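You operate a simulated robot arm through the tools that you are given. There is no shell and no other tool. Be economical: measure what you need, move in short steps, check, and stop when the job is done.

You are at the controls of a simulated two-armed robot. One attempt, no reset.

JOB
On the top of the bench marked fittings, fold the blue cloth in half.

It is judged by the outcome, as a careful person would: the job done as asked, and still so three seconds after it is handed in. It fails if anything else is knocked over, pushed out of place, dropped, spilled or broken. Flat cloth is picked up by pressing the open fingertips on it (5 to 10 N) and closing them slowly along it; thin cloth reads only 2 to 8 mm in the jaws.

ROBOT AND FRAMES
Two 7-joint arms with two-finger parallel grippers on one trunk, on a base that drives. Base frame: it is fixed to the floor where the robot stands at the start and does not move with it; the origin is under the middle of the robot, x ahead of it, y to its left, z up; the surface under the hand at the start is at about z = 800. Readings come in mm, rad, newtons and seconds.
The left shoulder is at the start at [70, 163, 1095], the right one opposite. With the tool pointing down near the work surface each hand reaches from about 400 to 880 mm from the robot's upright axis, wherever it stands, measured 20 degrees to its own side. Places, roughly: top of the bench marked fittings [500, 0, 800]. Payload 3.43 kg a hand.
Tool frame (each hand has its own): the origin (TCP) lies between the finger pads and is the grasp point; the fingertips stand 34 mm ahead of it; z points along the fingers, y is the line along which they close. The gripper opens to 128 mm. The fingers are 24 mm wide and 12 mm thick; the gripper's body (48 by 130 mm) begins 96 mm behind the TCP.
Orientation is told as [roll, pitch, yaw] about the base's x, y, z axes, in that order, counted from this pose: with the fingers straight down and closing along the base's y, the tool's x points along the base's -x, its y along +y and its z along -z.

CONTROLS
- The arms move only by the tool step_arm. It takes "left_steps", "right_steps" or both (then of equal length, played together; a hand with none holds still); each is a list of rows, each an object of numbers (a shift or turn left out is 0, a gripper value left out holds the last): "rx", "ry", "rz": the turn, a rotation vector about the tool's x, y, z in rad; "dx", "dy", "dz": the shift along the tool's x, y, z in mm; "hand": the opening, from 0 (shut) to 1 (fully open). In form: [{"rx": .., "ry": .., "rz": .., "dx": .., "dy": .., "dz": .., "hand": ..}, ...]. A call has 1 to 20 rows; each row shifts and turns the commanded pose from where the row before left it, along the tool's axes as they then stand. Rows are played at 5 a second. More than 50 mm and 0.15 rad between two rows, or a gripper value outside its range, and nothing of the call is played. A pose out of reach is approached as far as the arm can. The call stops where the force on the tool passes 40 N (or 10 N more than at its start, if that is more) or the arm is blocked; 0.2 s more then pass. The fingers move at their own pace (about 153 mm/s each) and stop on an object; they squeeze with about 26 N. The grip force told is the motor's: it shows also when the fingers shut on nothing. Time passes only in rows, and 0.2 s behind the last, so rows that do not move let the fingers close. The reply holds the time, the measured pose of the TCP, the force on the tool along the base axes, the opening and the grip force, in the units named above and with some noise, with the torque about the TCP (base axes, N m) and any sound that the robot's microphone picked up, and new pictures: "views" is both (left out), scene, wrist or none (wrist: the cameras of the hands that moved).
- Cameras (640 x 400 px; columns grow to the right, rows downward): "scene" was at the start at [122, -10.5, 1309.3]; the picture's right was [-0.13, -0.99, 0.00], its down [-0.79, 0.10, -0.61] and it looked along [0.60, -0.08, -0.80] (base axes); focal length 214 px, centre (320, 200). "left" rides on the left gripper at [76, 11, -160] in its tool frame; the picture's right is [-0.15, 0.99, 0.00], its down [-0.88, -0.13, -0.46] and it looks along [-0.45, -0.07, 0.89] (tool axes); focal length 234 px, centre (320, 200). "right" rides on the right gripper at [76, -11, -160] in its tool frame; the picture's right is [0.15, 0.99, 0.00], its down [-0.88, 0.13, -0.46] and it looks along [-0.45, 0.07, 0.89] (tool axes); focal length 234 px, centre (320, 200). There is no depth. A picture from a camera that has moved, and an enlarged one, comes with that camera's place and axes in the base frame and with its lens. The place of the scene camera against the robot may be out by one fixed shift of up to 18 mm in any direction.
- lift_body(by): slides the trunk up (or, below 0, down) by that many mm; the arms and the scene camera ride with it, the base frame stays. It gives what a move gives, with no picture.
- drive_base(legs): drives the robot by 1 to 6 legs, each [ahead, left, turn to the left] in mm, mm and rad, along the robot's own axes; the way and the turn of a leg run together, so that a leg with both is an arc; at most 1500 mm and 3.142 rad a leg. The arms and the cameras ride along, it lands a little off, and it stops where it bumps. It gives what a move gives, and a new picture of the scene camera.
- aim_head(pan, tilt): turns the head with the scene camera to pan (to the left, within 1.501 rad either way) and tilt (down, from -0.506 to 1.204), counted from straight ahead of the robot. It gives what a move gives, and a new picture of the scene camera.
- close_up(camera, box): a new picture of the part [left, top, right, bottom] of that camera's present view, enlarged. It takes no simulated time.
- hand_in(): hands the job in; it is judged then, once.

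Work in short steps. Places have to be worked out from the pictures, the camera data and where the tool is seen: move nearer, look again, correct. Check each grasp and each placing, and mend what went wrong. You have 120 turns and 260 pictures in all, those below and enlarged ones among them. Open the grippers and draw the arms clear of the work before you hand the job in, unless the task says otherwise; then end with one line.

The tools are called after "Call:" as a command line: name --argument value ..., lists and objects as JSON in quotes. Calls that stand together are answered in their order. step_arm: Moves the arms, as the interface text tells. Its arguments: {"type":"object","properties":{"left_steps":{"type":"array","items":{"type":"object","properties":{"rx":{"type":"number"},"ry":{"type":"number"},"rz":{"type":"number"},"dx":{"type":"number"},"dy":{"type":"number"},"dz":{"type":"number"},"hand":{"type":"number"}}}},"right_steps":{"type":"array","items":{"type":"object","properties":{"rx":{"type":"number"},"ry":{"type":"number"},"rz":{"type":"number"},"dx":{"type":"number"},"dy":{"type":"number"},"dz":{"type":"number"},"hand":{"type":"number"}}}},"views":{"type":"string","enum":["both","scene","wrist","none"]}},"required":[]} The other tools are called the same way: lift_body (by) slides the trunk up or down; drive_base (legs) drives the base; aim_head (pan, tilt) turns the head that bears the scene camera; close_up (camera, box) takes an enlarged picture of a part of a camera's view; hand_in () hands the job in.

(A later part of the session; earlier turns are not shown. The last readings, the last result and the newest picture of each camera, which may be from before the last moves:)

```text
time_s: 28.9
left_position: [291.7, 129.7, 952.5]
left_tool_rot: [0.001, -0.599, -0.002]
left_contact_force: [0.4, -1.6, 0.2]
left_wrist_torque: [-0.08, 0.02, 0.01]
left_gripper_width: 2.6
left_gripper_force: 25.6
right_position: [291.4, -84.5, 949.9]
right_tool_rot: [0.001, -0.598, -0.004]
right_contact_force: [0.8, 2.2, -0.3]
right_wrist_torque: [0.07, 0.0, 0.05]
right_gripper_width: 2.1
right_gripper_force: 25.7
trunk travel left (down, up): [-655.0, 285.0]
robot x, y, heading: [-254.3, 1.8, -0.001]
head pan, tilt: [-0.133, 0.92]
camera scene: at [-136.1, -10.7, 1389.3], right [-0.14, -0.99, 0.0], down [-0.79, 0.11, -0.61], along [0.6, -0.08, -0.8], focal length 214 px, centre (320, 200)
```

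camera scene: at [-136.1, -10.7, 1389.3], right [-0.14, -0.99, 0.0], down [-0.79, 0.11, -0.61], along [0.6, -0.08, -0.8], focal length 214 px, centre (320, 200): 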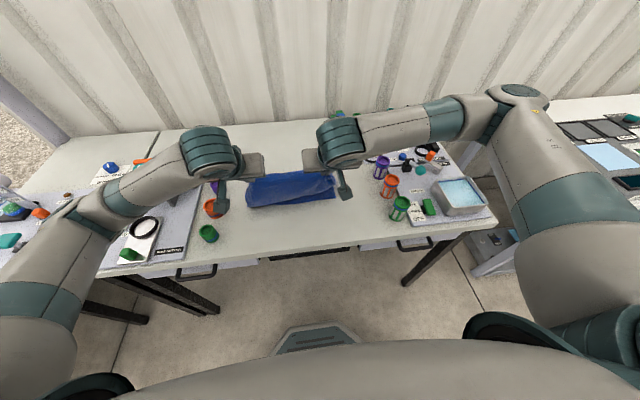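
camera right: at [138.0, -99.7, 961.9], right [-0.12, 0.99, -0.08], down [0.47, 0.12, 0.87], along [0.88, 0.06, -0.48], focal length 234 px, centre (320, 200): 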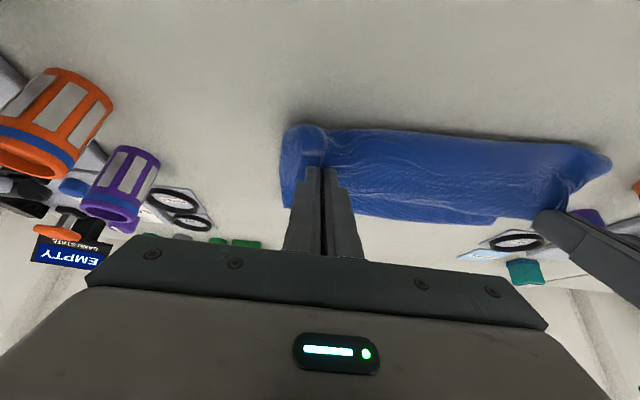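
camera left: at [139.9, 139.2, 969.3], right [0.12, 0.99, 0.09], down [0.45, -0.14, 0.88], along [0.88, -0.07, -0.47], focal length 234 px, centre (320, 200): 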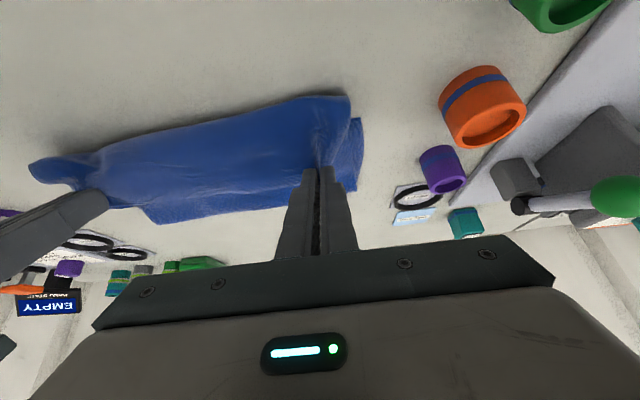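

Left is back on its commanded pose, so there was contact. I reduce the tilt to 0.3 rad (raises wrist/elbow) and lower 35 mm, checking that the left follows.

Call:
step_arm --left_steps '[{"ry": 0.1}, {"ry": 0.1}, {"ry": 0.1}, {"dx": 3, "dz": 12}, {"dx": 3, "dz": 12}, {"dx": 3, "dz": 12}, {}]' --right_steps '[{"ry": 0.1}, {"ry": 0.1}, {"ry": 0.1}, {"dx": 3, "dz": 12}, {"dx": 3, "dz": 12}, {"dx": 3, "dz": 12}, {}]'

```text
time_s: 30.5
left_position: [293.0, 130.0, 915.1]
left_tool_rot: [0.001, -0.301, -0.003]
left_contact_force: [-0.6, -1.8, -0.8]
left_wrist_torque: [-0.06, -0.03, 0.03]
left_gripper_width: 2.7
left_gripper_force: 26.2
right_position: [293.4, -85.0, 911.8]
right_tool_rot: [0.001, -0.3, -0.003]
right_contact_force: [-0.4, 1.2, -0.3]
right_wrist_torque: [0.07, 0.02, 0.01]
right_gripper_width: 1.7
right_gripper_force: 25.8
trunk travel left (down, up): [-655.0, 285.0]
robot x, y, heading: [-257.2, -0.3, 0.001]
head pan, tilt: [-0.133, 0.92]
camera scene: at [-136.3, -10.7, 1389.4], right [-0.14, -0.99, 0.0], down [-0.79, 0.11, -0.61], along [0.6, -0.08, -0.8], focal length 214 px, centre (320, 200)
camera right: at [174.2, -96.5, 1043.4], right [-0.14, 0.99, -0.04], down [0.71, 0.13, 0.7], along [0.69, 0.06, -0.72], focal length 234 px, centre (320, 200)
camera left: at [173.2, 141.2, 1045.1], right [0.14, 0.99, 0.04], down [0.71, -0.13, 0.7], along [0.69, -0.07, -0.72], focal length 234 px, centre (320, 200)
```

scene: 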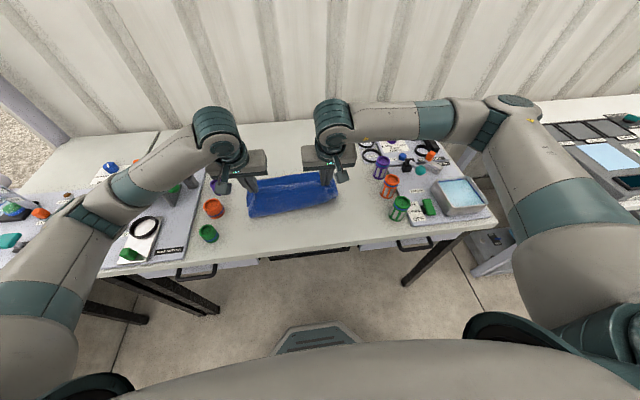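
right: 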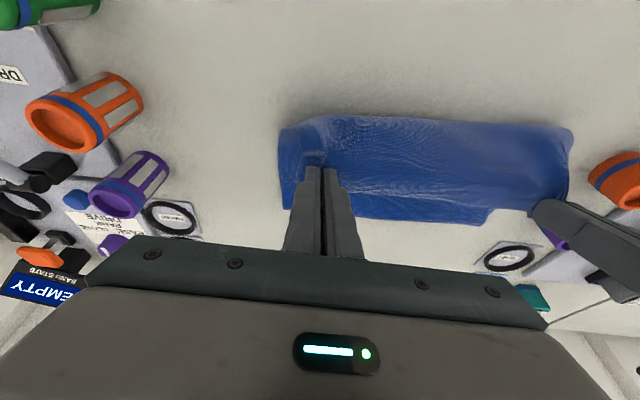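
left: 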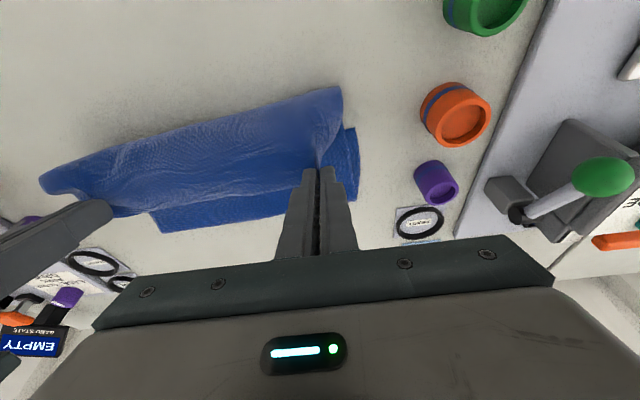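

Elbow is well up now and both hands track. Lower another 55 mm.

Call:
step_arm --left_steps '[{"dx": 3.5, "dz": 11.5}, {"dx": 3.5, "dz": 11.5}, {"dx": 3.5, "dz": 11.5}, {"dx": 3.3, "dz": 11}, {"dx": 2.5, "dz": 7}, {}]' --right_steps '[{"dx": 3.5, "dz": 11.5}, {"dx": 3.5, "dz": 11.5}, {"dx": 3.5, "dz": 11.5}, {"dx": 3.3, "dz": 11}, {"dx": 2.5, "dz": 7}, {}]'

```text
time_s: 31.9
left_position: [292.8, 129.6, 860.0]
left_tool_rot: [0.001, -0.3, -0.003]
left_contact_force: [0.6, -3.2, 0.4]
left_wrist_torque: [-0.08, 0.03, 0.07]
left_gripper_width: 2.5
left_gripper_force: 25.7
right_position: [293.0, -84.0, 857.6]
right_tool_rot: [0.002, -0.299, -0.003]
right_contact_force: [0.0, 1.6, -0.4]
right_wrist_torque: [0.02, 0.02, -0.02]
right_gripper_width: 1.7
right_gripper_force: 26.2
trunk travel left (down, up): [-655.0, 285.0]
robot x, y, heading: [-261.4, -5.8, -0.005]
head pan, tilt: [-0.133, 0.92]
camera scene: at [-136.1, -10.6, 1389.3], right [-0.14, -0.99, 0.0], down [-0.79, 0.11, -0.61], along [0.6, -0.08, -0.8], focal length 214 px, centre (320, 200)
camera right: at [173.5, -96.9, 989.5], right [-0.14, 0.99, -0.04], down [0.71, 0.13, 0.69], along [0.69, 0.06, -0.72], focal length 234 px, centre (320, 200)
camera left: at [172.9, 142.3, 990.6], right [0.14, 0.99, 0.04], down [0.71, -0.13, 0.69], along [0.69, -0.07, -0.72], focal length 234 px, centre (320, 200)
```

scene: 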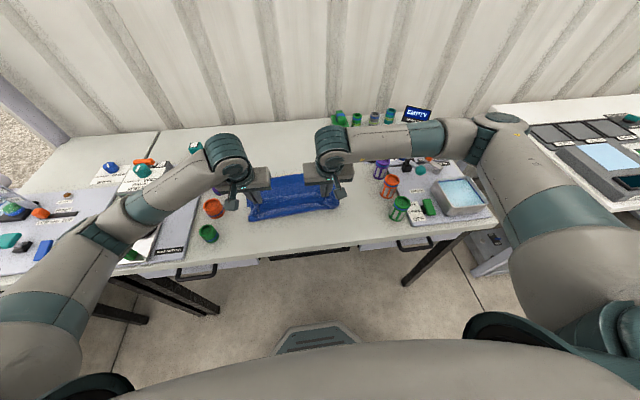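
right: 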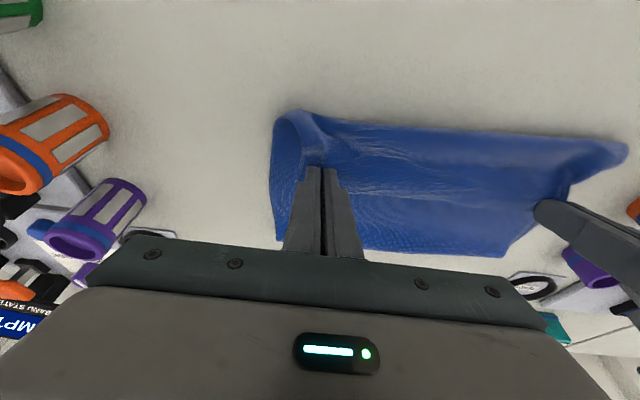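
left: 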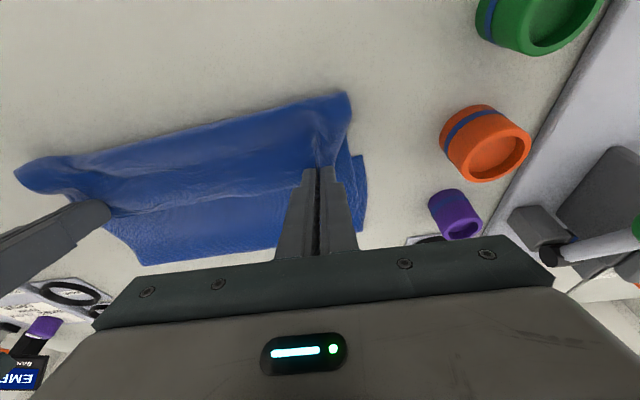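

I check the cloth shape in detail before placing.

Call:
close_up --camera "left" --box '[0, 60, 400, 310]'

Call:
close_up --camera "scene" --box '[210, 150, 370, 250]'

```text
1.60 times, centred on (200, 185) of left
camera zoom: at [172.9, 142.3, 990.6], right [0.14, 0.99, 0.04], down [0.71, -0.13, 0.69], along [0.69, -0.07, -0.72], focal length 375 px, centre (512, 224)
```

zoom: 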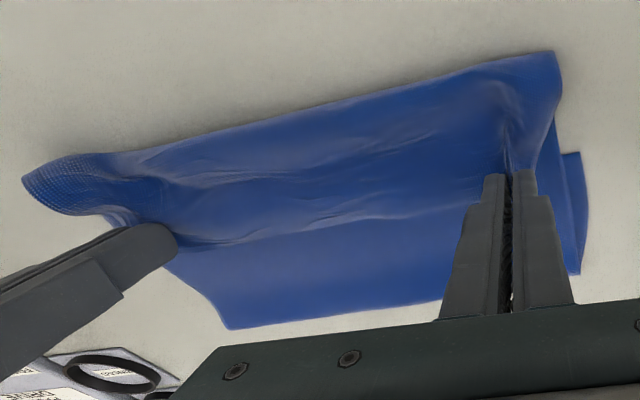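

```text
4.00 times, centred on (290, 200) of scene
camera zoom: at [-136.1, -10.6, 1389.3], right [-0.14, -0.99, 0.0], down [-0.79, 0.11, -0.61], along [0.6, -0.08, -0.8], focal length 858 px, centre (440, 200)
```

zoom: 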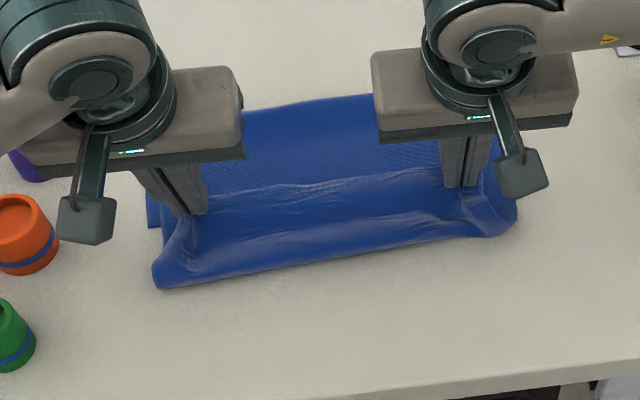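

The fold line got pulled too near (x≈420 instead of ≈493), leaving the top layer too long and curled. I carry the edge back forward to lay the cloth out, then come back on a lower arc.

Call:
step_arm --left_steps '[{"dx": -9.2, "dz": -18}, {"dx": -9.2, "dz": -18}, {"dx": -19.5, "dz": -12.2}, {"dx": -19.5, "dz": -12.2}, {"dx": -21.3, "dz": -1.2}, {"dx": -21.3, "dz": -1.2}, {"dx": -22.2, "dz": 4.2}, {"dx": -22.2, "dz": 4.2}, {"dx": -21.5, "dz": 6.6}, {"dx": -21.5, "dz": 6.6}, {"dx": -20, "dz": 11.4}, {"dx": -20, "dz": 11.4}, {"dx": -18.5, "dz": 16.2}, {"dx": -18.5, "dz": 16.2}, {"dx": -16, "dz": 15.4}, {"dx": -16, "dz": 15.4}, {}]' --right_steps '[{"dx": -9.2, "dz": -18}, {"dx": -9.2, "dz": -18}, {"dx": -19.5, "dz": -12.2}, {"dx": -19.5, "dz": -12.2}, {"dx": -21.3, "dz": -1.2}, {"dx": -21.3, "dz": -1.2}, {"dx": -22.2, "dz": 4.2}, {"dx": -22.2, "dz": 4.2}, {"dx": -21.5, "dz": 6.6}, {"dx": -21.5, "dz": 6.6}, {"dx": -20, "dz": 11.4}, {"dx": -20, "dz": 11.4}, {"dx": -18.5, "dz": 16.2}, {"dx": -18.5, "dz": 16.2}, {"dx": -16, "dz": 15.4}, {"dx": -16, "dz": 15.4}, {}]'

```text
time_s: 35.5
left_position: [588.1, 129.8, 905.6]
left_tool_rot: [0.0, -0.302, -0.005]
left_contact_force: [0.1, -2.6, 0.5]
left_wrist_torque: [-0.1, 0.0, 0.06]
left_gripper_width: 2.7
left_gripper_force: 25.6
right_position: [590.3, -84.3, 903.2]
right_tool_rot: [0.0, -0.3, -0.004]
right_contact_force: [-0.9, 2.6, 0.0]
right_wrist_torque: [0.08, -0.04, -0.01]
right_gripper_width: 2.0
right_gripper_force: 26.0
trunk travel left (down, up): [-655.0, 285.0]
robot x, y, heading: [-258.9, -0.0, -0.002]
head pan, tilt: [-0.133, 0.92]
camera scene: at [-136.8, -10.7, 1389.4], right [-0.14, -0.99, 0.0], down [-0.79, 0.11, -0.61], along [0.6, -0.08, -0.8], focal length 214 px, centre (320, 200)
camera right: at [469.7, -96.9, 1034.6], right [-0.14, 0.99, -0.04], down [0.71, 0.13, 0.7], along [0.69, 0.06, -0.72], focal length 234 px, centre (320, 200)
camera left: at [468.5, 141.5, 1036.8], right [0.14, 0.99, 0.04], down [0.71, -0.13, 0.7], along [0.69, -0.07, -0.72], focal length 234 px, centre (320, 200)
```

scene: 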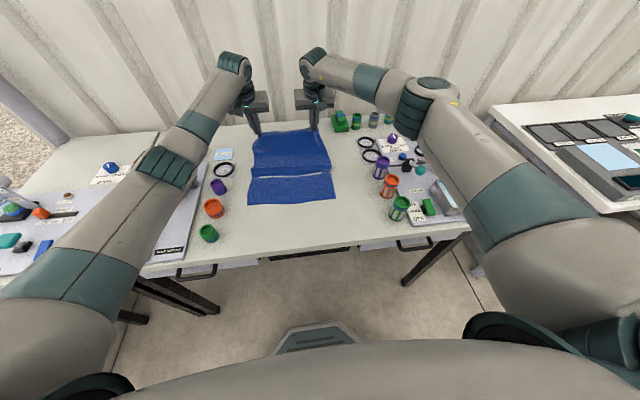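
right: 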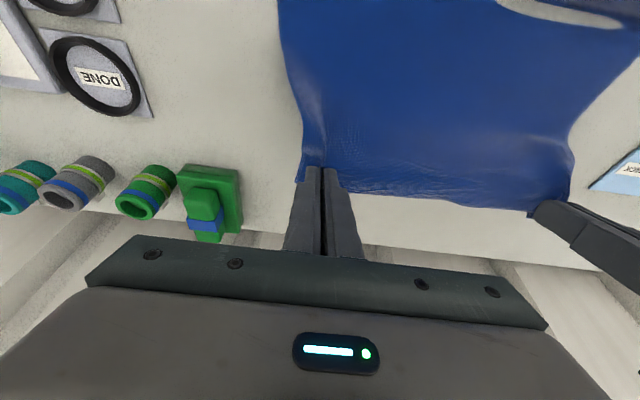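
left: 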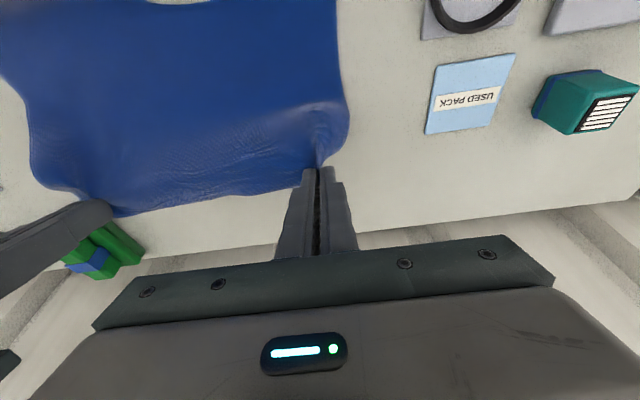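

There's still a ripple mid-cloth. Let me drive ahead 65 mm to lay the cloth out straight (hands at x≈655).

Call:
drive_base --legs '[[65, 0, 0]]'

Call:
close_up --camera "scene" --box '[200, 100, 400, 225]'

```text
time_s: 36.5
left_position: [651.8, 129.2, 906.5]
left_tool_rot: [0.0, -0.299, -0.005]
left_contact_force: [0.4, -1.7, 0.0]
left_wrist_torque: [-0.1, 0.02, 0.05]
left_gripper_width: 2.6
left_gripper_force: 25.6
right_position: [653.1, -86.7, 903.7]
right_tool_rot: [0.0, -0.299, -0.005]
right_contact_force: [0.5, 2.0, -1.1]
right_wrist_torque: [0.08, 0.01, -0.02]
right_gripper_width: 1.7
right_gripper_force: 25.8
trunk travel left (down, up): [-655.0, 285.0]
robot x, y, heading: [-197.9, -0.2, -0.003]
head pan, tilt: [-0.133, 0.92]
camera scene: at [-72.2, -11.2, 1389.4], right [-0.14, -0.99, 0.0], down [-0.79, 0.11, -0.6], along [0.6, -0.08, -0.8], focal length 214 px, centre (320, 200)
```

scene: 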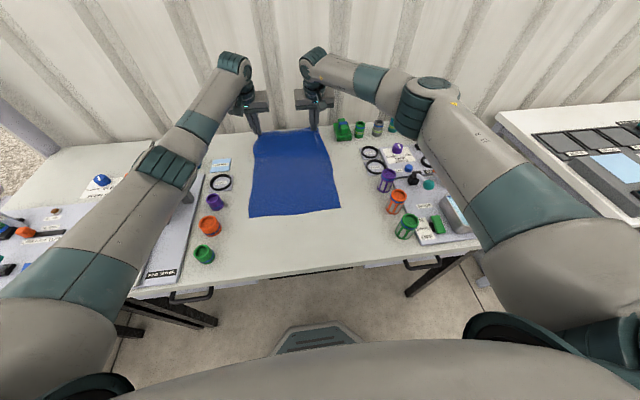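

```text
3.20 times, centred on (300, 162) of scene
camera zoom: at [-72.2, -11.2, 1389.4], right [-0.14, -0.99, 0.0], down [-0.79, 0.11, -0.6], along [0.6, -0.08, -0.8], focal length 686 px, centre (384, 320)
```

zoom: 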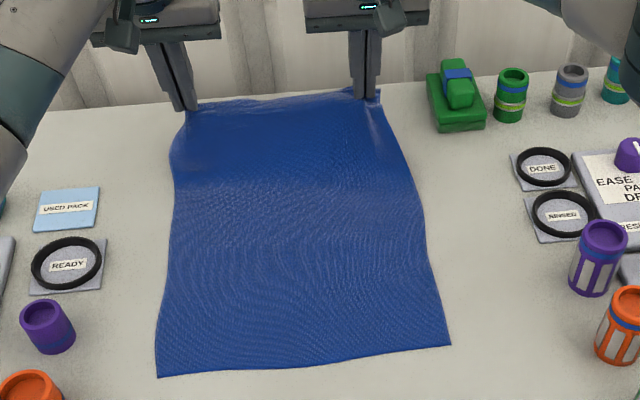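

Cloth is flat again, near edge now ≈ x 316, so the fold should be at ≈ 508. I start the lower arc back.

Call:
step_arm --left_steps '[{"dx": 7.1, "dz": -14.2}, {"dx": 7.1, "dz": -14.2}, {"dx": 16.1, "dz": -15.4}, {"dx": 16.1, "dz": -15.4}, {"dx": 22.5, "dz": -11.7}, {"dx": 22.5, "dz": -11.7}, {"dx": 20, "dz": -6.2}, {"dx": 20, "dz": -6.2}, {"dx": 23.6, "dz": -4.7}, {"dx": 23.6, "dz": -4.7}, {"dx": 21.3, "dz": 1.2}, {"dx": 21.3, "dz": 1.2}, {}]' --right_steps '[{"dx": 7.1, "dz": -14.2}, {"dx": 7.1, "dz": -14.2}, {"dx": 16.1, "dz": -15.4}, {"dx": 16.1, "dz": -15.4}, {"dx": 22.5, "dz": -11.7}, {"dx": 22.5, "dz": -11.7}, {"dx": 20, "dz": -6.2}, {"dx": 20, "dz": -6.2}, {"dx": 23.6, "dz": -4.7}, {"dx": 23.6, "dz": -4.7}, {"dx": 21.3, "dz": 1.2}, {"dx": 21.3, "dz": 1.2}, {}]'

Call:
close_up --camera "scene" --box '[200, 120, 400, 245]'

```text
time_s: 39.3
left_position: [409.7, 129.1, 937.7]
left_tool_rot: [0.0, -0.298, -0.004]
left_contact_force: [0.2, -2.0, -0.2]
left_wrist_torque: [-0.11, 0.0, 0.05]
left_gripper_width: 2.8
left_gripper_force: 25.8
right_position: [411.8, -87.4, 933.7]
right_tool_rot: [-0.001, -0.298, -0.004]
right_contact_force: [-0.7, 2.2, 0.0]
right_wrist_torque: [0.1, 0.04, -0.01]
right_gripper_width: 2.0
right_gripper_force: 25.6
trunk travel left (down, up): [-655.0, 285.0]
robot x, y, heading: [-191.5, -0.9, -0.0]
head pan, tilt: [-0.133, 0.92]
camera scene: at [-72.0, -11.3, 1389.3], right [-0.14, -0.99, 0.0], down [-0.79, 0.11, -0.6], along [0.6, -0.08, -0.8], focal length 214 px, centre (320, 200)
camera right: at [292.5, -98.8, 1065.9], right [-0.13, 0.99, -0.04], down [0.71, 0.13, 0.69], along [0.69, 0.06, -0.72], focal length 234 px, centre (320, 200)
camera left: at [291.1, 140.7, 1069.2], right [0.14, 0.99, 0.04], down [0.71, -0.13, 0.69], along [0.69, -0.07, -0.72], focal length 234 px, centre (320, 200)
```

scene: 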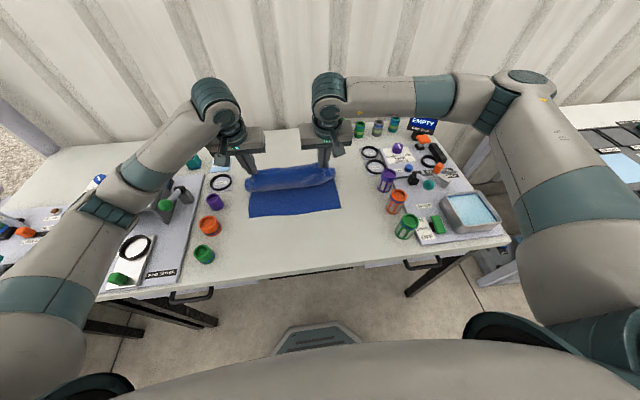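
right: 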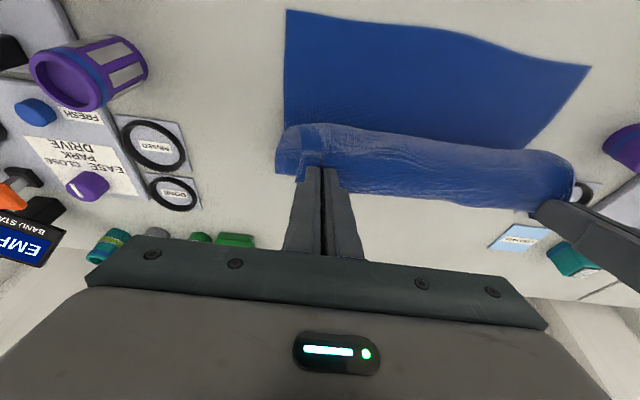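
left: 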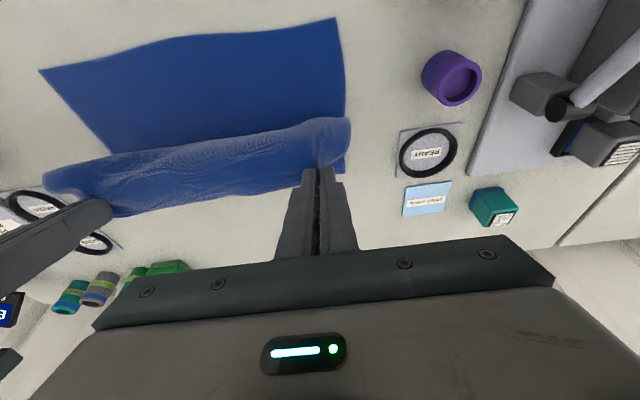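

```text
3.20 times, centred on (300, 182) of scene
camera zoom: at [-72.0, -11.3, 1389.3], right [-0.14, -0.99, 0.0], down [-0.79, 0.11, -0.6], along [0.6, -0.08, -0.8], focal length 686 px, centre (384, 256)
```

zoom: 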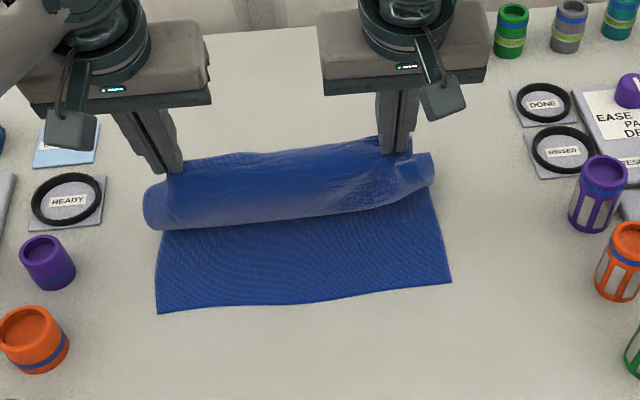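

Near corners measured at (323,162) and (321,−137); fold looks right. Continue lowering toward that edge with an 8 mm shift to the right.

Call:
step_arm --left_steps '[{"dx": 16, "dz": 6.6, "dy": -1}, {"dx": 16, "dz": 6.6, "dy": -1}, {"dx": 16, "dz": 6.6, "dy": -1}, {"dx": 14.6, "dz": 7.7, "dy": -1}, {"dx": 14.6, "dz": 7.7, "dy": -1}, {"dx": 14.6, "dz": 7.7, "dy": -1}, {"dx": 8.8, "dz": 6.7, "dy": -1}, {"dx": 8.8, "dz": 6.7, "dy": -1}, {}]' --right_steps '[{"dx": 16, "dz": 6.6, "dy": -1}, {"dx": 16, "dz": 6.6, "dy": -1}, {"dx": 16, "dz": 6.6, "dy": -1}, {"dx": 14.6, "dz": 7.7, "dy": -1}, {"dx": 14.6, "dz": 7.7, "dy": -1}, {"dx": 14.6, "dz": 7.7, "dy": -1}, {"dx": 8.8, "dz": 6.7, "dy": -1}, {"dx": 8.8, "dz": 6.7, "dy": -1}, {}]'

Call:
close_up --camera "scene" --box '[200, 120, 400, 245]'

```text
time_s: 41.3
left_position: [322.5, 121.3, 852.2]
left_tool_rot: [0.001, -0.298, -0.007]
left_contact_force: [0.6, -1.8, 0.1]
left_wrist_torque: [-0.07, -0.01, 0.02]
left_gripper_width: 2.5
left_gripper_force: 26.4
right_position: [325.9, -92.5, 849.4]
right_tool_rot: [-0.002, -0.3, -0.005]
right_contact_force: [0.4, 1.9, 0.1]
right_wrist_torque: [0.07, -0.02, 0.01]
right_gripper_width: 1.7
right_gripper_force: 26.4
trunk travel left (down, up): [-655.0, 285.0]
robot x, y, heading: [-193.9, 0.3, -0.006]
head pan, tilt: [-0.133, 0.92]
camera scene: at [-72.5, -11.2, 1389.3], right [-0.14, -0.99, 0.0], down [-0.79, 0.11, -0.61], along [0.6, -0.08, -0.8], focal length 214 px, centre (320, 200)
camera right: at [204.8, -103.7, 980.5], right [-0.13, 0.99, -0.04], down [0.71, 0.13, 0.7], along [0.69, 0.06, -0.72], focal length 234 px, centre (320, 200)
camera left: at [203.8, 133.5, 982.9], right [0.14, 0.99, 0.04], down [0.71, -0.13, 0.69], along [0.69, -0.07, -0.72], focal length 234 px, centre (320, 200)
```

scene: 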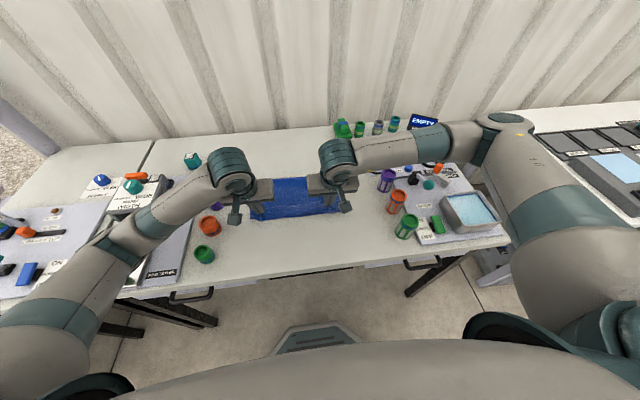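
right: 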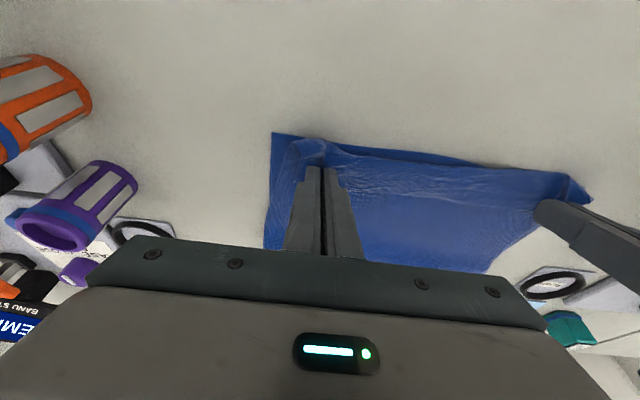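
left: 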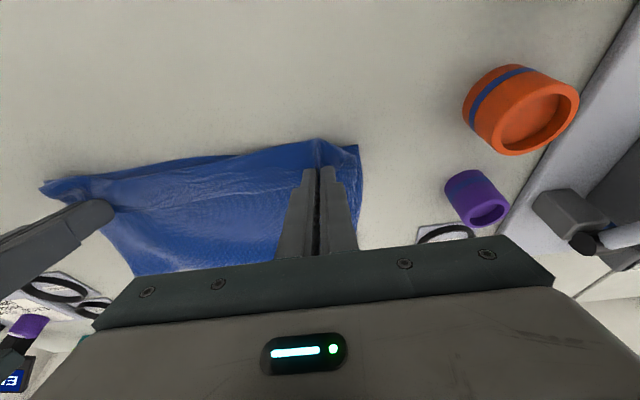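

```text
3.20 times, centred on (300, 182) of scene
camera zoom: at [-72.5, -11.2, 1389.3], right [-0.14, -0.99, 0.0], down [-0.79, 0.11, -0.61], along [0.6, -0.08, -0.8], focal length 686 px, centre (384, 256)
```

zoom: 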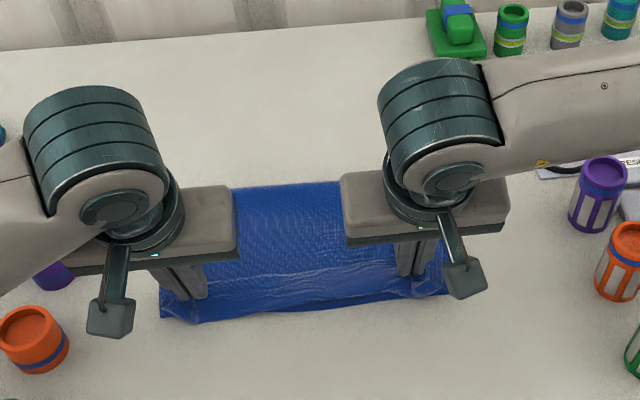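

Closer, but the fold sits at ≈480 rather than ≈512 because the low arc left slack. I'll go forward again and return along a taut circle (radius ≈180 about x=512).

Call:
step_arm --left_steps '[{"dx": -14.3, "dz": -20.3}, {"dx": -14.3, "dz": -20.3}, {"dx": -14.3, "dz": -20.3}, {"dx": -17.5, "dz": -11.3}, {"dx": -17.5, "dz": -11.3}, {"dx": -17.5, "dz": -11.3}, {"dx": -20.3, "dz": -4.5}, {"dx": -20.3, "dz": -4.5}, {"dx": -20.3, "dz": -4.5}, {"dx": -20.8, "dz": 2.6}, {"dx": -20.8, "dz": 2.6}, {"dx": -20.8, "dz": 2.6}, {"dx": -18.6, "dz": 9.6}, {"dx": -18.6, "dz": 9.6}, {"dx": -18.6, "dz": 9.6}, {"dx": -14.1, "dz": 15.2}, {"dx": -14.1, "dz": 15.2}, {"dx": -14.1, "dz": 15.2}, {"dx": -7.2, "dz": 31}, {"dx": -7.2, "dz": 31}]' --right_steps '[{"dx": -14.3, "dz": -20.3}, {"dx": -14.3, "dz": -20.3}, {"dx": -14.3, "dz": -20.3}, {"dx": -17.5, "dz": -11.3}, {"dx": -17.5, "dz": -11.3}, {"dx": -17.5, "dz": -11.3}, {"dx": -20.3, "dz": -4.5}, {"dx": -20.3, "dz": -4.5}, {"dx": -20.3, "dz": -4.5}, {"dx": -20.8, "dz": 2.6}, {"dx": -20.8, "dz": 2.6}, {"dx": -20.8, "dz": 2.6}, {"dx": -18.6, "dz": 9.6}, {"dx": -18.6, "dz": 9.6}, {"dx": -18.6, "dz": 9.6}, {"dx": -14.1, "dz": 15.2}, {"dx": -14.1, "dz": 15.2}, {"dx": -14.1, "dz": 15.2}, {"dx": -7.2, "dz": 31}, {"dx": -7.2, "dz": 31}]' --views "none"

Call:
close_up --camera "scene" --box '[200, 100, 400, 225]'

```text
time_s: 45.5
left_position: [649.7, 119.6, 913.5]
left_tool_rot: [0.0, -0.3, -0.007]
left_contact_force: [0.8, -1.0, -0.3]
left_wrist_torque: [-0.07, -0.01, 0.03]
left_gripper_width: 2.6
left_gripper_force: 26.4
right_position: [652.7, -95.4, 909.6]
right_tool_rot: [0.001, -0.299, -0.005]
right_contact_force: [-0.3, 1.7, 0.2]
right_wrist_torque: [0.08, 0.05, -0.02]
right_gripper_width: 1.9
right_gripper_force: 25.9
trunk travel left (down, up): [-655.0, 285.0]
robot x, y, heading: [-195.6, 0.9, -0.006]
head pan, tilt: [-0.133, 0.92]
```

```text
3.20 times, centred on (300, 162) of scene
camera zoom: at [-71.0, -11.1, 1389.2], right [-0.14, -0.99, 0.0], down [-0.79, 0.11, -0.6], along [0.6, -0.08, -0.8], focal length 686 px, centre (384, 320)
```

zoom: 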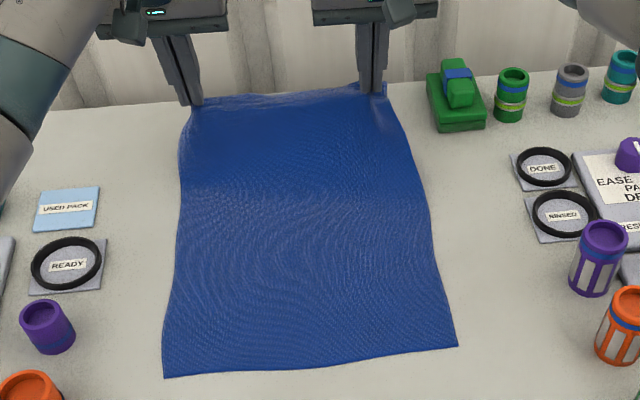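

Flat again. Return along the taut circle up and over to about 130°.

Call:
step_arm --left_steps '[{"dx": 7.2, "dz": -31}, {"dx": 7.2, "dz": -31}, {"dx": 14.1, "dz": -15.2}, {"dx": 14.1, "dz": -15.2}, {"dx": 14.1, "dz": -15.2}, {"dx": 18.6, "dz": -9.6}, {"dx": 18.6, "dz": -9.6}, {"dx": 18.6, "dz": -9.6}, {"dx": 20.8, "dz": -2.6}, {"dx": 20.8, "dz": -2.6}, {"dx": 20.8, "dz": -2.6}, {"dx": 20.3, "dz": 4.5}, {"dx": 20.3, "dz": 4.5}, {"dx": 20.3, "dz": 4.5}, {}]' --right_steps '[{"dx": 7.2, "dz": -31}, {"dx": 7.2, "dz": -31}, {"dx": 14.1, "dz": -15.2}, {"dx": 14.1, "dz": -15.2}, {"dx": 14.1, "dz": -15.2}, {"dx": 18.6, "dz": -9.6}, {"dx": 18.6, "dz": -9.6}, {"dx": 18.6, "dz": -9.6}, {"dx": 20.8, "dz": -2.6}, {"dx": 20.8, "dz": -2.6}, {"dx": 20.8, "dz": -2.6}, {"dx": 20.3, "dz": 4.5}, {"dx": 20.3, "dz": 4.5}, {"dx": 20.3, "dz": 4.5}, {}]' --views "wrist"

Call:
close_up --camera "scene" --box '[200, 100, 400, 225]'

```text
time_s: 48.7
left_position: [386.2, 123.0, 971.1]
left_tool_rot: [0.001, -0.297, -0.003]
left_contact_force: [0.4, -1.2, 0.5]
left_wrist_torque: [-0.12, 0.01, 0.04]
left_gripper_width: 2.7
left_gripper_force: 26.3
right_position: [387.1, -93.5, 967.5]
right_tool_rot: [0.001, -0.298, -0.005]
right_contact_force: [-0.5, 3.0, 0.2]
right_wrist_torque: [0.09, 0.05, 0.0]
right_gripper_width: 1.7
right_gripper_force: 25.4
trunk travel left (down, up): [-655.0, 285.0]
robot x, y, heading: [-192.5, -0.2, -0.006]
head pan, tilt: [-0.133, 0.92]
camera right: at [267.3, -104.2, 1098.3], right [-0.13, 0.99, -0.04], down [0.71, 0.13, 0.7], along [0.69, 0.06, -0.72], focal length 234 px, centre (320, 200)
camera left: at [266.6, 134.0, 1101.9], right [0.14, 0.99, 0.04], down [0.71, -0.13, 0.69], along [0.69, -0.07, -0.72], focal length 234 px, centre (320, 200)
```

right: 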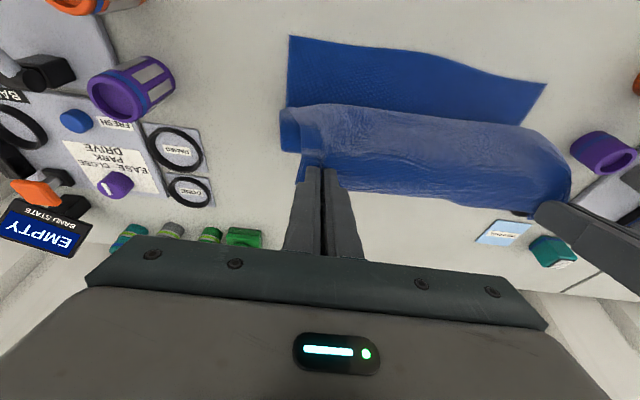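
left: 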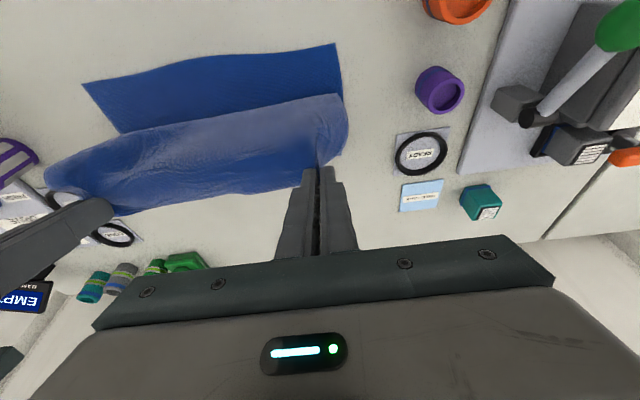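

```text
3.20 times, centred on (300, 162) of scene
camera zoom: at [-72.2, -11.2, 1389.3], right [-0.14, -0.99, 0.0], down [-0.79, 0.11, -0.6], along [0.6, -0.08, -0.8], focal length 686 px, centre (384, 320)
```

zoom: 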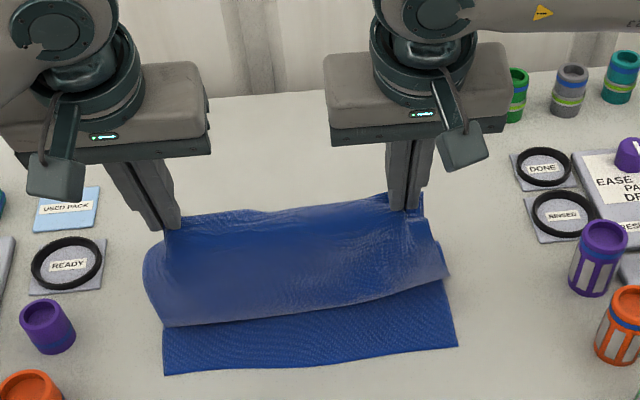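

Analysis: while the cloth hangs from the fingers, the fold line stays fixed only if the descent is at 45° (drop = backward travel). I go forward to lay it out once more, back to the apex, then descend at 45°.

Call:
step_arm --left_steps '[{"dx": -24.8, "dz": -1.7}, {"dx": -24.8, "dz": -1.7}, {"dx": -24.8, "dz": -1.7}, {"dx": -24.8, "dz": -1.7}, {"dx": -24.8, "dz": -1.7}, {"dx": -14.6, "dz": 21.7}, {"dx": -14.6, "dz": 21.7}, {"dx": -14.6, "dz": 21.7}, {"dx": -14.6, "dz": 21.7}, {"dx": -14.6, "dz": 21.7}, {"dx": -14.6, "dz": 21.7}, {"dx": -14.6, "dz": 21.7}, {}, {"dx": 17.1, "dz": -25.3}, {"dx": 17.1, "dz": -25.3}, {"dx": 17.1, "dz": -25.3}, {"dx": 17.1, "dz": -25.3}, {"dx": 17.1, "dz": -25.3}, {"dx": 17.1, "dz": -25.3}, {}]' --right_steps '[{"dx": -24.8, "dz": -1.7}, {"dx": -24.8, "dz": -1.7}, {"dx": -24.8, "dz": -1.7}, {"dx": -24.8, "dz": -1.7}, {"dx": -24.8, "dz": -1.7}, {"dx": -14.6, "dz": 21.7}, {"dx": -14.6, "dz": 21.7}, {"dx": -14.6, "dz": 21.7}, {"dx": -14.6, "dz": 21.7}, {"dx": -14.6, "dz": 21.7}, {"dx": -14.6, "dz": 21.7}, {"dx": -14.6, "dz": 21.7}, {}, {"dx": 17.1, "dz": -25.3}, {"dx": 17.1, "dz": -25.3}, {"dx": 17.1, "dz": -25.3}, {"dx": 17.1, "dz": -25.3}, {"dx": 17.1, "dz": -25.3}, {"dx": 17.1, "dz": -25.3}, {}]' --views "wrist"

Call:
close_up --camera "scene" --box '[200, 100, 400, 225]'

```text
time_s: 52.9
left_position: [501.9, 123.5, 1013.2]
left_tool_rot: [0.0, -0.298, -0.005]
left_contact_force: [0.3, -1.8, -1.1]
left_wrist_torque: [-0.16, -0.01, 0.02]
left_gripper_width: 2.5
left_gripper_force: 26.2
right_position: [504.2, -92.5, 1011.1]
right_tool_rot: [-0.001, -0.299, -0.006]
right_contact_force: [-0.4, 2.4, 0.6]
right_wrist_torque: [0.11, 0.07, 0.02]
right_gripper_width: 1.6
right_gripper_force: 26.0
trunk travel left (down, up): [-655.0, 285.0]
robot x, y, heading: [-192.5, -0.3, -0.003]
head pan, tilt: [-0.133, 0.92]
camera right: at [384.9, -105.2, 1143.5], right [-0.13, 0.99, -0.04], down [0.71, 0.13, 0.69], along [0.69, 0.06, -0.72], focal length 234 px, centre (320, 200)
camera left: at [381.9, 134.0, 1145.1], right [0.14, 0.99, 0.04], down [0.71, -0.13, 0.69], along [0.69, -0.07, -0.72], focal length 234 px, centre (320, 200)
```

right: 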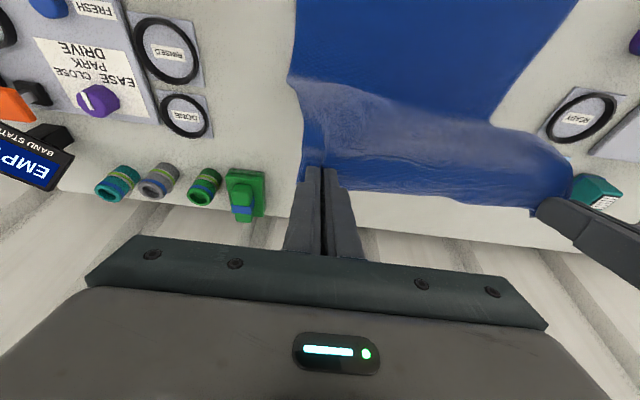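
left: 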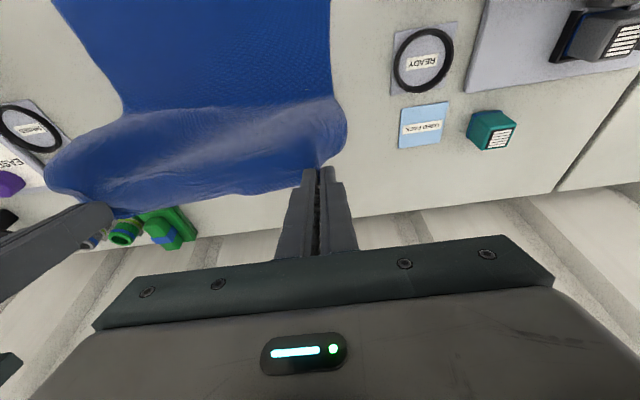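

```text
3.20 times, centred on (300, 162) of scene
camera zoom: at [-71.2, -11.1, 1389.1], right [-0.14, -0.99, 0.0], down [-0.79, 0.11, -0.6], along [0.6, -0.08, -0.8], focal length 686 px, centre (384, 320)
```

zoom: 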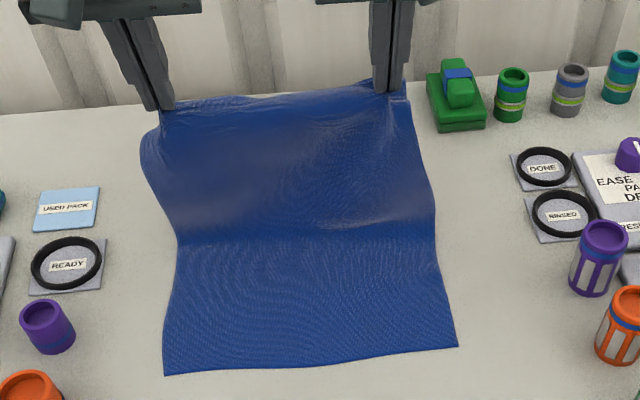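

The cloth hangs cleanly from the fold line. Now the 45° descent.

Call:
step_arm --left_steps '[{"dx": 14.3, "dz": 7.5}, {"dx": 14.3, "dz": 7.5}, {"dx": 14.3, "dz": 7.5}, {"dx": 14.3, "dz": 7.5}, {"dx": 14.3, "dz": 7.5}, {"dx": 14.3, "dz": 7.5}, {"dx": 14.3, "dz": 7.5}, {"dx": 14.3, "dz": 7.5}, {"dx": 14.3, "dz": 7.5}, {"dx": 14.3, "dz": 7.5}, {"dx": 14.3, "dz": 7.5}, {"dx": 14.3, "dz": 7.5}, {}]' --right_steps '[{"dx": 14.3, "dz": 7.5}, {"dx": 14.3, "dz": 7.5}, {"dx": 14.3, "dz": 7.5}, {"dx": 14.3, "dz": 7.5}, {"dx": 14.3, "dz": 7.5}, {"dx": 14.3, "dz": 7.5}, {"dx": 14.3, "dz": 7.5}, {"dx": 14.3, "dz": 7.5}, {"dx": 14.3, "dz": 7.5}, {"dx": 14.3, "dz": 7.5}, {"dx": 14.3, "dz": 7.5}, {"dx": 14.3, "dz": 7.5}, {}]' --views "wrist"

Call:
close_up --camera "scene" --box '[200, 100, 400, 225]'

```text
time_s: 55.7
left_position: [366.3, 121.9, 878.2]
left_tool_rot: [0.0, -0.301, -0.006]
left_contact_force: [0.0, -3.2, -0.3]
left_wrist_torque: [-0.11, -0.02, 0.02]
left_gripper_width: 2.7
left_gripper_force: 26.0
right_position: [364.7, -94.0, 876.2]
right_tool_rot: [0.002, -0.299, -0.004]
right_contact_force: [-0.5, 3.3, 0.0]
right_wrist_torque: [0.14, 0.02, 0.02]
right_gripper_width: 1.8
right_gripper_force: 25.9
trunk travel left (down, up): [-655.0, 285.0]
robot x, y, heading: [-196.0, -1.4, -0.009]
head pan, tilt: [-0.133, 0.92]
camera right: at [246.1, -105.7, 1007.4], right [-0.13, 0.99, -0.04], down [0.71, 0.13, 0.7], along [0.69, 0.06, -0.72], focal length 234 px, centre (320, 200)
camera left: at [245.5, 133.6, 1008.9], right [0.14, 0.99, 0.04], down [0.71, -0.13, 0.69], along [0.69, -0.07, -0.72], focal length 234 px, centre (320, 200)
```

right: 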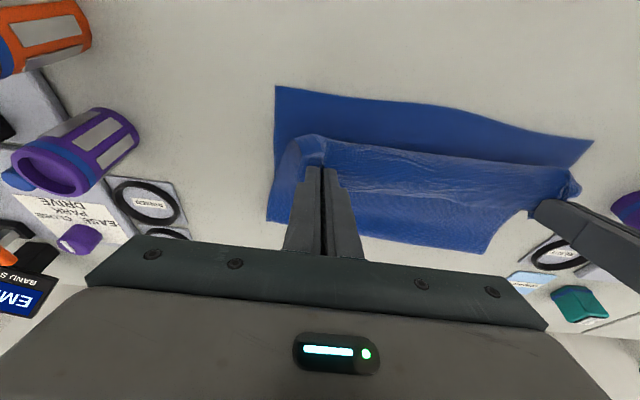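
left: 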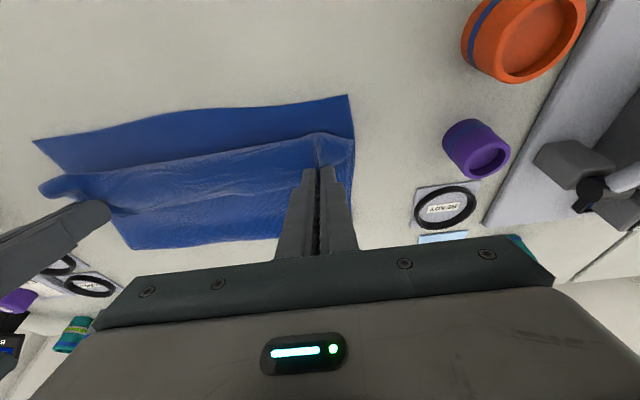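

```text
3.20 times, centred on (300, 162) of scene
camera zoom: at [-72.4, -11.2, 1389.3], right [-0.14, -0.99, 0.0], down [-0.79, 0.11, -0.61], along [0.6, -0.08, -0.8], focal length 686 px, centre (384, 320)
```

zoom: 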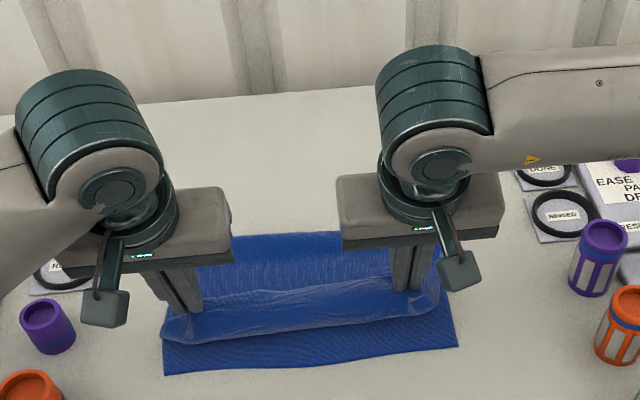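

Near-edge at x≈323; the fold is at ≈497, still ~15 mm short. One more pass with the descent line shifted ≈20 mm farther and y centred (−8 mm).

Call:
step_arm --left_steps '[{"dx": -24.4, "dz": -12.8}, {"dx": -24.4, "dz": -12.8}, {"dx": -24.4, "dz": -12.8}, {"dx": -24.4, "dz": -12.8}, {"dx": -24.4, "dz": -12.8}, {"dx": -24.4, "dz": -12.8}, {"dx": -24.4, "dz": -12.8}, {"dx": -20.9, "dz": 31.2}, {"dx": -20.9, "dz": 31.2}, {"dx": -20.9, "dz": 31.2}, {"dx": -20.9, "dz": 31.2}, {"dx": -20.9, "dz": 31.2}, {}, {"dx": 14.8, "dz": -24.1, "dy": -1.3}, {"dx": 14.8, "dz": -24.1, "dy": -1.3}, {"dx": 14.8, "dz": -24.1, "dy": -1.3}, {"dx": 14.8, "dz": -24.1, "dy": -1.3}, {"dx": 14.8, "dz": -24.1, "dy": -1.3}, {"dx": 14.8, "dz": -24.1, "dy": -1.3}, {}]' --right_steps '[{"dx": -24.4, "dz": -12.8}, {"dx": -24.4, "dz": -12.8}, {"dx": -24.4, "dz": -12.8}, {"dx": -24.4, "dz": -12.8}, {"dx": -24.4, "dz": -12.8}, {"dx": -24.4, "dz": -12.8}, {"dx": -24.4, "dz": -12.8}, {"dx": -20.9, "dz": 31.2}, {"dx": -20.9, "dz": 31.2}, {"dx": -20.9, "dz": 31.2}, {"dx": -20.9, "dz": 31.2}, {"dx": -20.9, "dz": 31.2}, {}, {"dx": 14.8, "dz": -24.1, "dy": -1.3}, {"dx": 14.8, "dz": -24.1, "dy": -1.3}, {"dx": 14.8, "dz": -24.1, "dy": -1.3}, {"dx": 14.8, "dz": -24.1, "dy": -1.3}, {"dx": 14.8, "dz": -24.1, "dy": -1.3}, {"dx": 14.8, "dz": -24.1, "dy": -1.3}, {}]' --views "none"

Call:
close_up --camera "scene" --box '[200, 100, 400, 225]'

```text
time_s: 59.9
left_position: [520.1, 113.8, 1009.0]
left_tool_rot: [0.001, -0.3, -0.004]
left_contact_force: [-0.2, -3.0, -0.6]
left_wrist_torque: [-0.13, 0.0, 0.02]
left_gripper_width: 2.3
left_gripper_force: 26.1
right_position: [520.7, -102.8, 1005.0]
right_tool_rot: [0.0, -0.297, -0.004]
right_contact_force: [-1.4, 3.8, -0.4]
right_wrist_torque: [0.1, 0.02, -0.01]
right_gripper_width: 1.9
right_gripper_force: 25.8
trunk travel left (down, up): [-655.0, 285.0]
robot x, y, heading: [-195.0, 0.6, -0.006]
head pan, tilt: [-0.133, 0.92]
```

```text
3.20 times, centred on (300, 162) of scene
camera zoom: at [-71.3, -11.2, 1389.1], right [-0.14, -0.99, 0.0], down [-0.79, 0.11, -0.6], along [0.6, -0.08, -0.8], focal length 686 px, centre (384, 320)
```

zoom: 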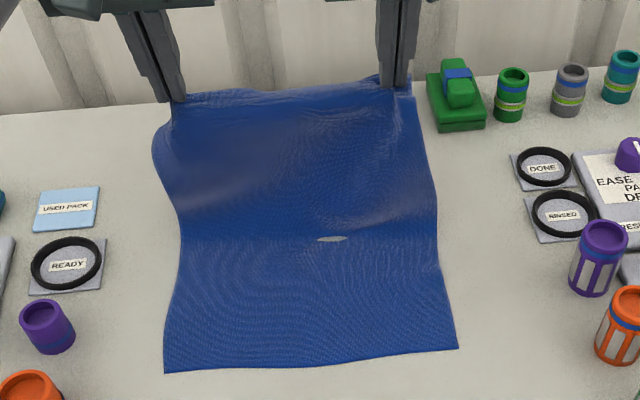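

Descend at 45° from the shifted apex.

Call:
step_arm --left_steps '[{"dx": 12.5, "dz": 6.6}, {"dx": 12.5, "dz": 6.6}, {"dx": 12.5, "dz": 6.6}, {"dx": 12.5, "dz": 6.6}, {"dx": 12.5, "dz": 6.6}, {"dx": 12.5, "dz": 6.6}, {"dx": 12.5, "dz": 6.6}, {"dx": 12.5, "dz": 6.6}, {"dx": 12.5, "dz": 6.6}, {"dx": 12.5, "dz": 6.6}, {"dx": 12.5, "dz": 6.6}, {"dx": 12.5, "dz": 6.6}, {"dx": 12.5, "dz": 6.6}, {"dx": 12.5, "dz": 6.6}, {}]' --right_steps '[{"dx": 12.5, "dz": 6.6}, {"dx": 12.5, "dz": 6.6}, {"dx": 12.5, "dz": 6.6}, {"dx": 12.5, "dz": 6.6}, {"dx": 12.5, "dz": 6.6}, {"dx": 12.5, "dz": 6.6}, {"dx": 12.5, "dz": 6.6}, {"dx": 12.5, "dz": 6.6}, {"dx": 12.5, "dz": 6.6}, {"dx": 12.5, "dz": 6.6}, {"dx": 12.5, "dz": 6.6}, {"dx": 12.5, "dz": 6.6}, {"dx": 12.5, "dz": 6.6}, {"dx": 12.5, "dz": 6.6}, {}]' --views "wrist"

Call:
close_up --camera "scene" --box '[200, 100, 400, 225]'

```text
time_s: 63.1
left_position: [378.3, 114.6, 868.0]
left_tool_rot: [-0.001, -0.298, -0.006]
left_contact_force: [0.2, -2.8, -1.5]
left_wrist_torque: [-0.14, 0.0, 0.02]
left_gripper_width: 2.8
left_gripper_force: 25.6
right_position: [380.9, -99.6, 866.7]
right_tool_rot: [0.001, -0.299, -0.004]
right_contact_force: [-0.1, 2.9, -0.1]
right_wrist_torque: [0.1, 0.01, 0.03]
right_gripper_width: 1.7
right_gripper_force: 25.5
trunk travel left (down, up): [-655.0, 285.0]
robot x, y, heading: [-192.0, -3.0, -0.011]
head pan, tilt: [-0.133, 0.92]
camera right: at [259.8, -112.4, 997.5], right [-0.13, 0.99, -0.04], down [0.71, 0.13, 0.7], along [0.69, 0.06, -0.72], focal length 234 px, centre (320, 200)
camera left: at [259.3, 125.7, 998.0], right [0.15, 0.99, 0.04], down [0.71, -0.13, 0.69], along [0.69, -0.07, -0.72], focal length 234 px, centre (320, 200)
```

right: 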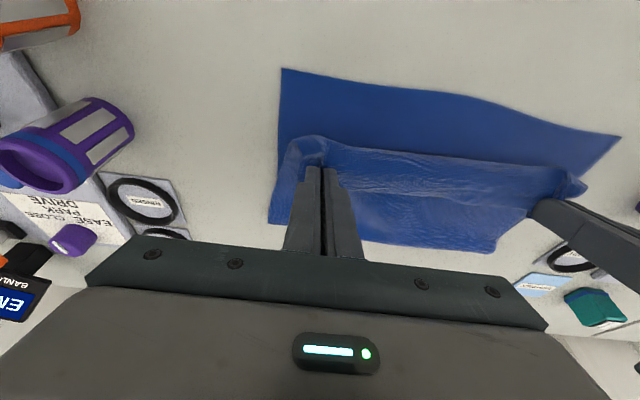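
left: 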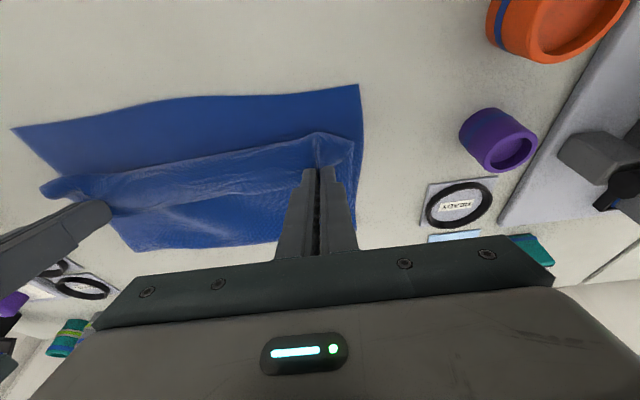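

```text
3.20 times, centred on (300, 162) of scene
camera zoom: at [-72.4, -11.2, 1389.3], right [-0.14, -0.99, 0.0], down [-0.79, 0.11, -0.61], along [0.6, -0.08, -0.8], focal length 686 px, centre (384, 320)
```

zoom: 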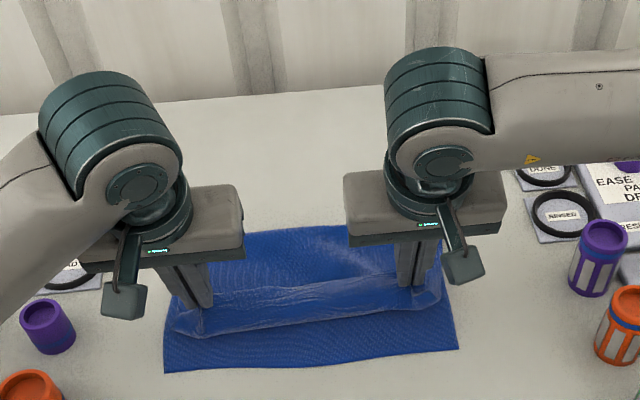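

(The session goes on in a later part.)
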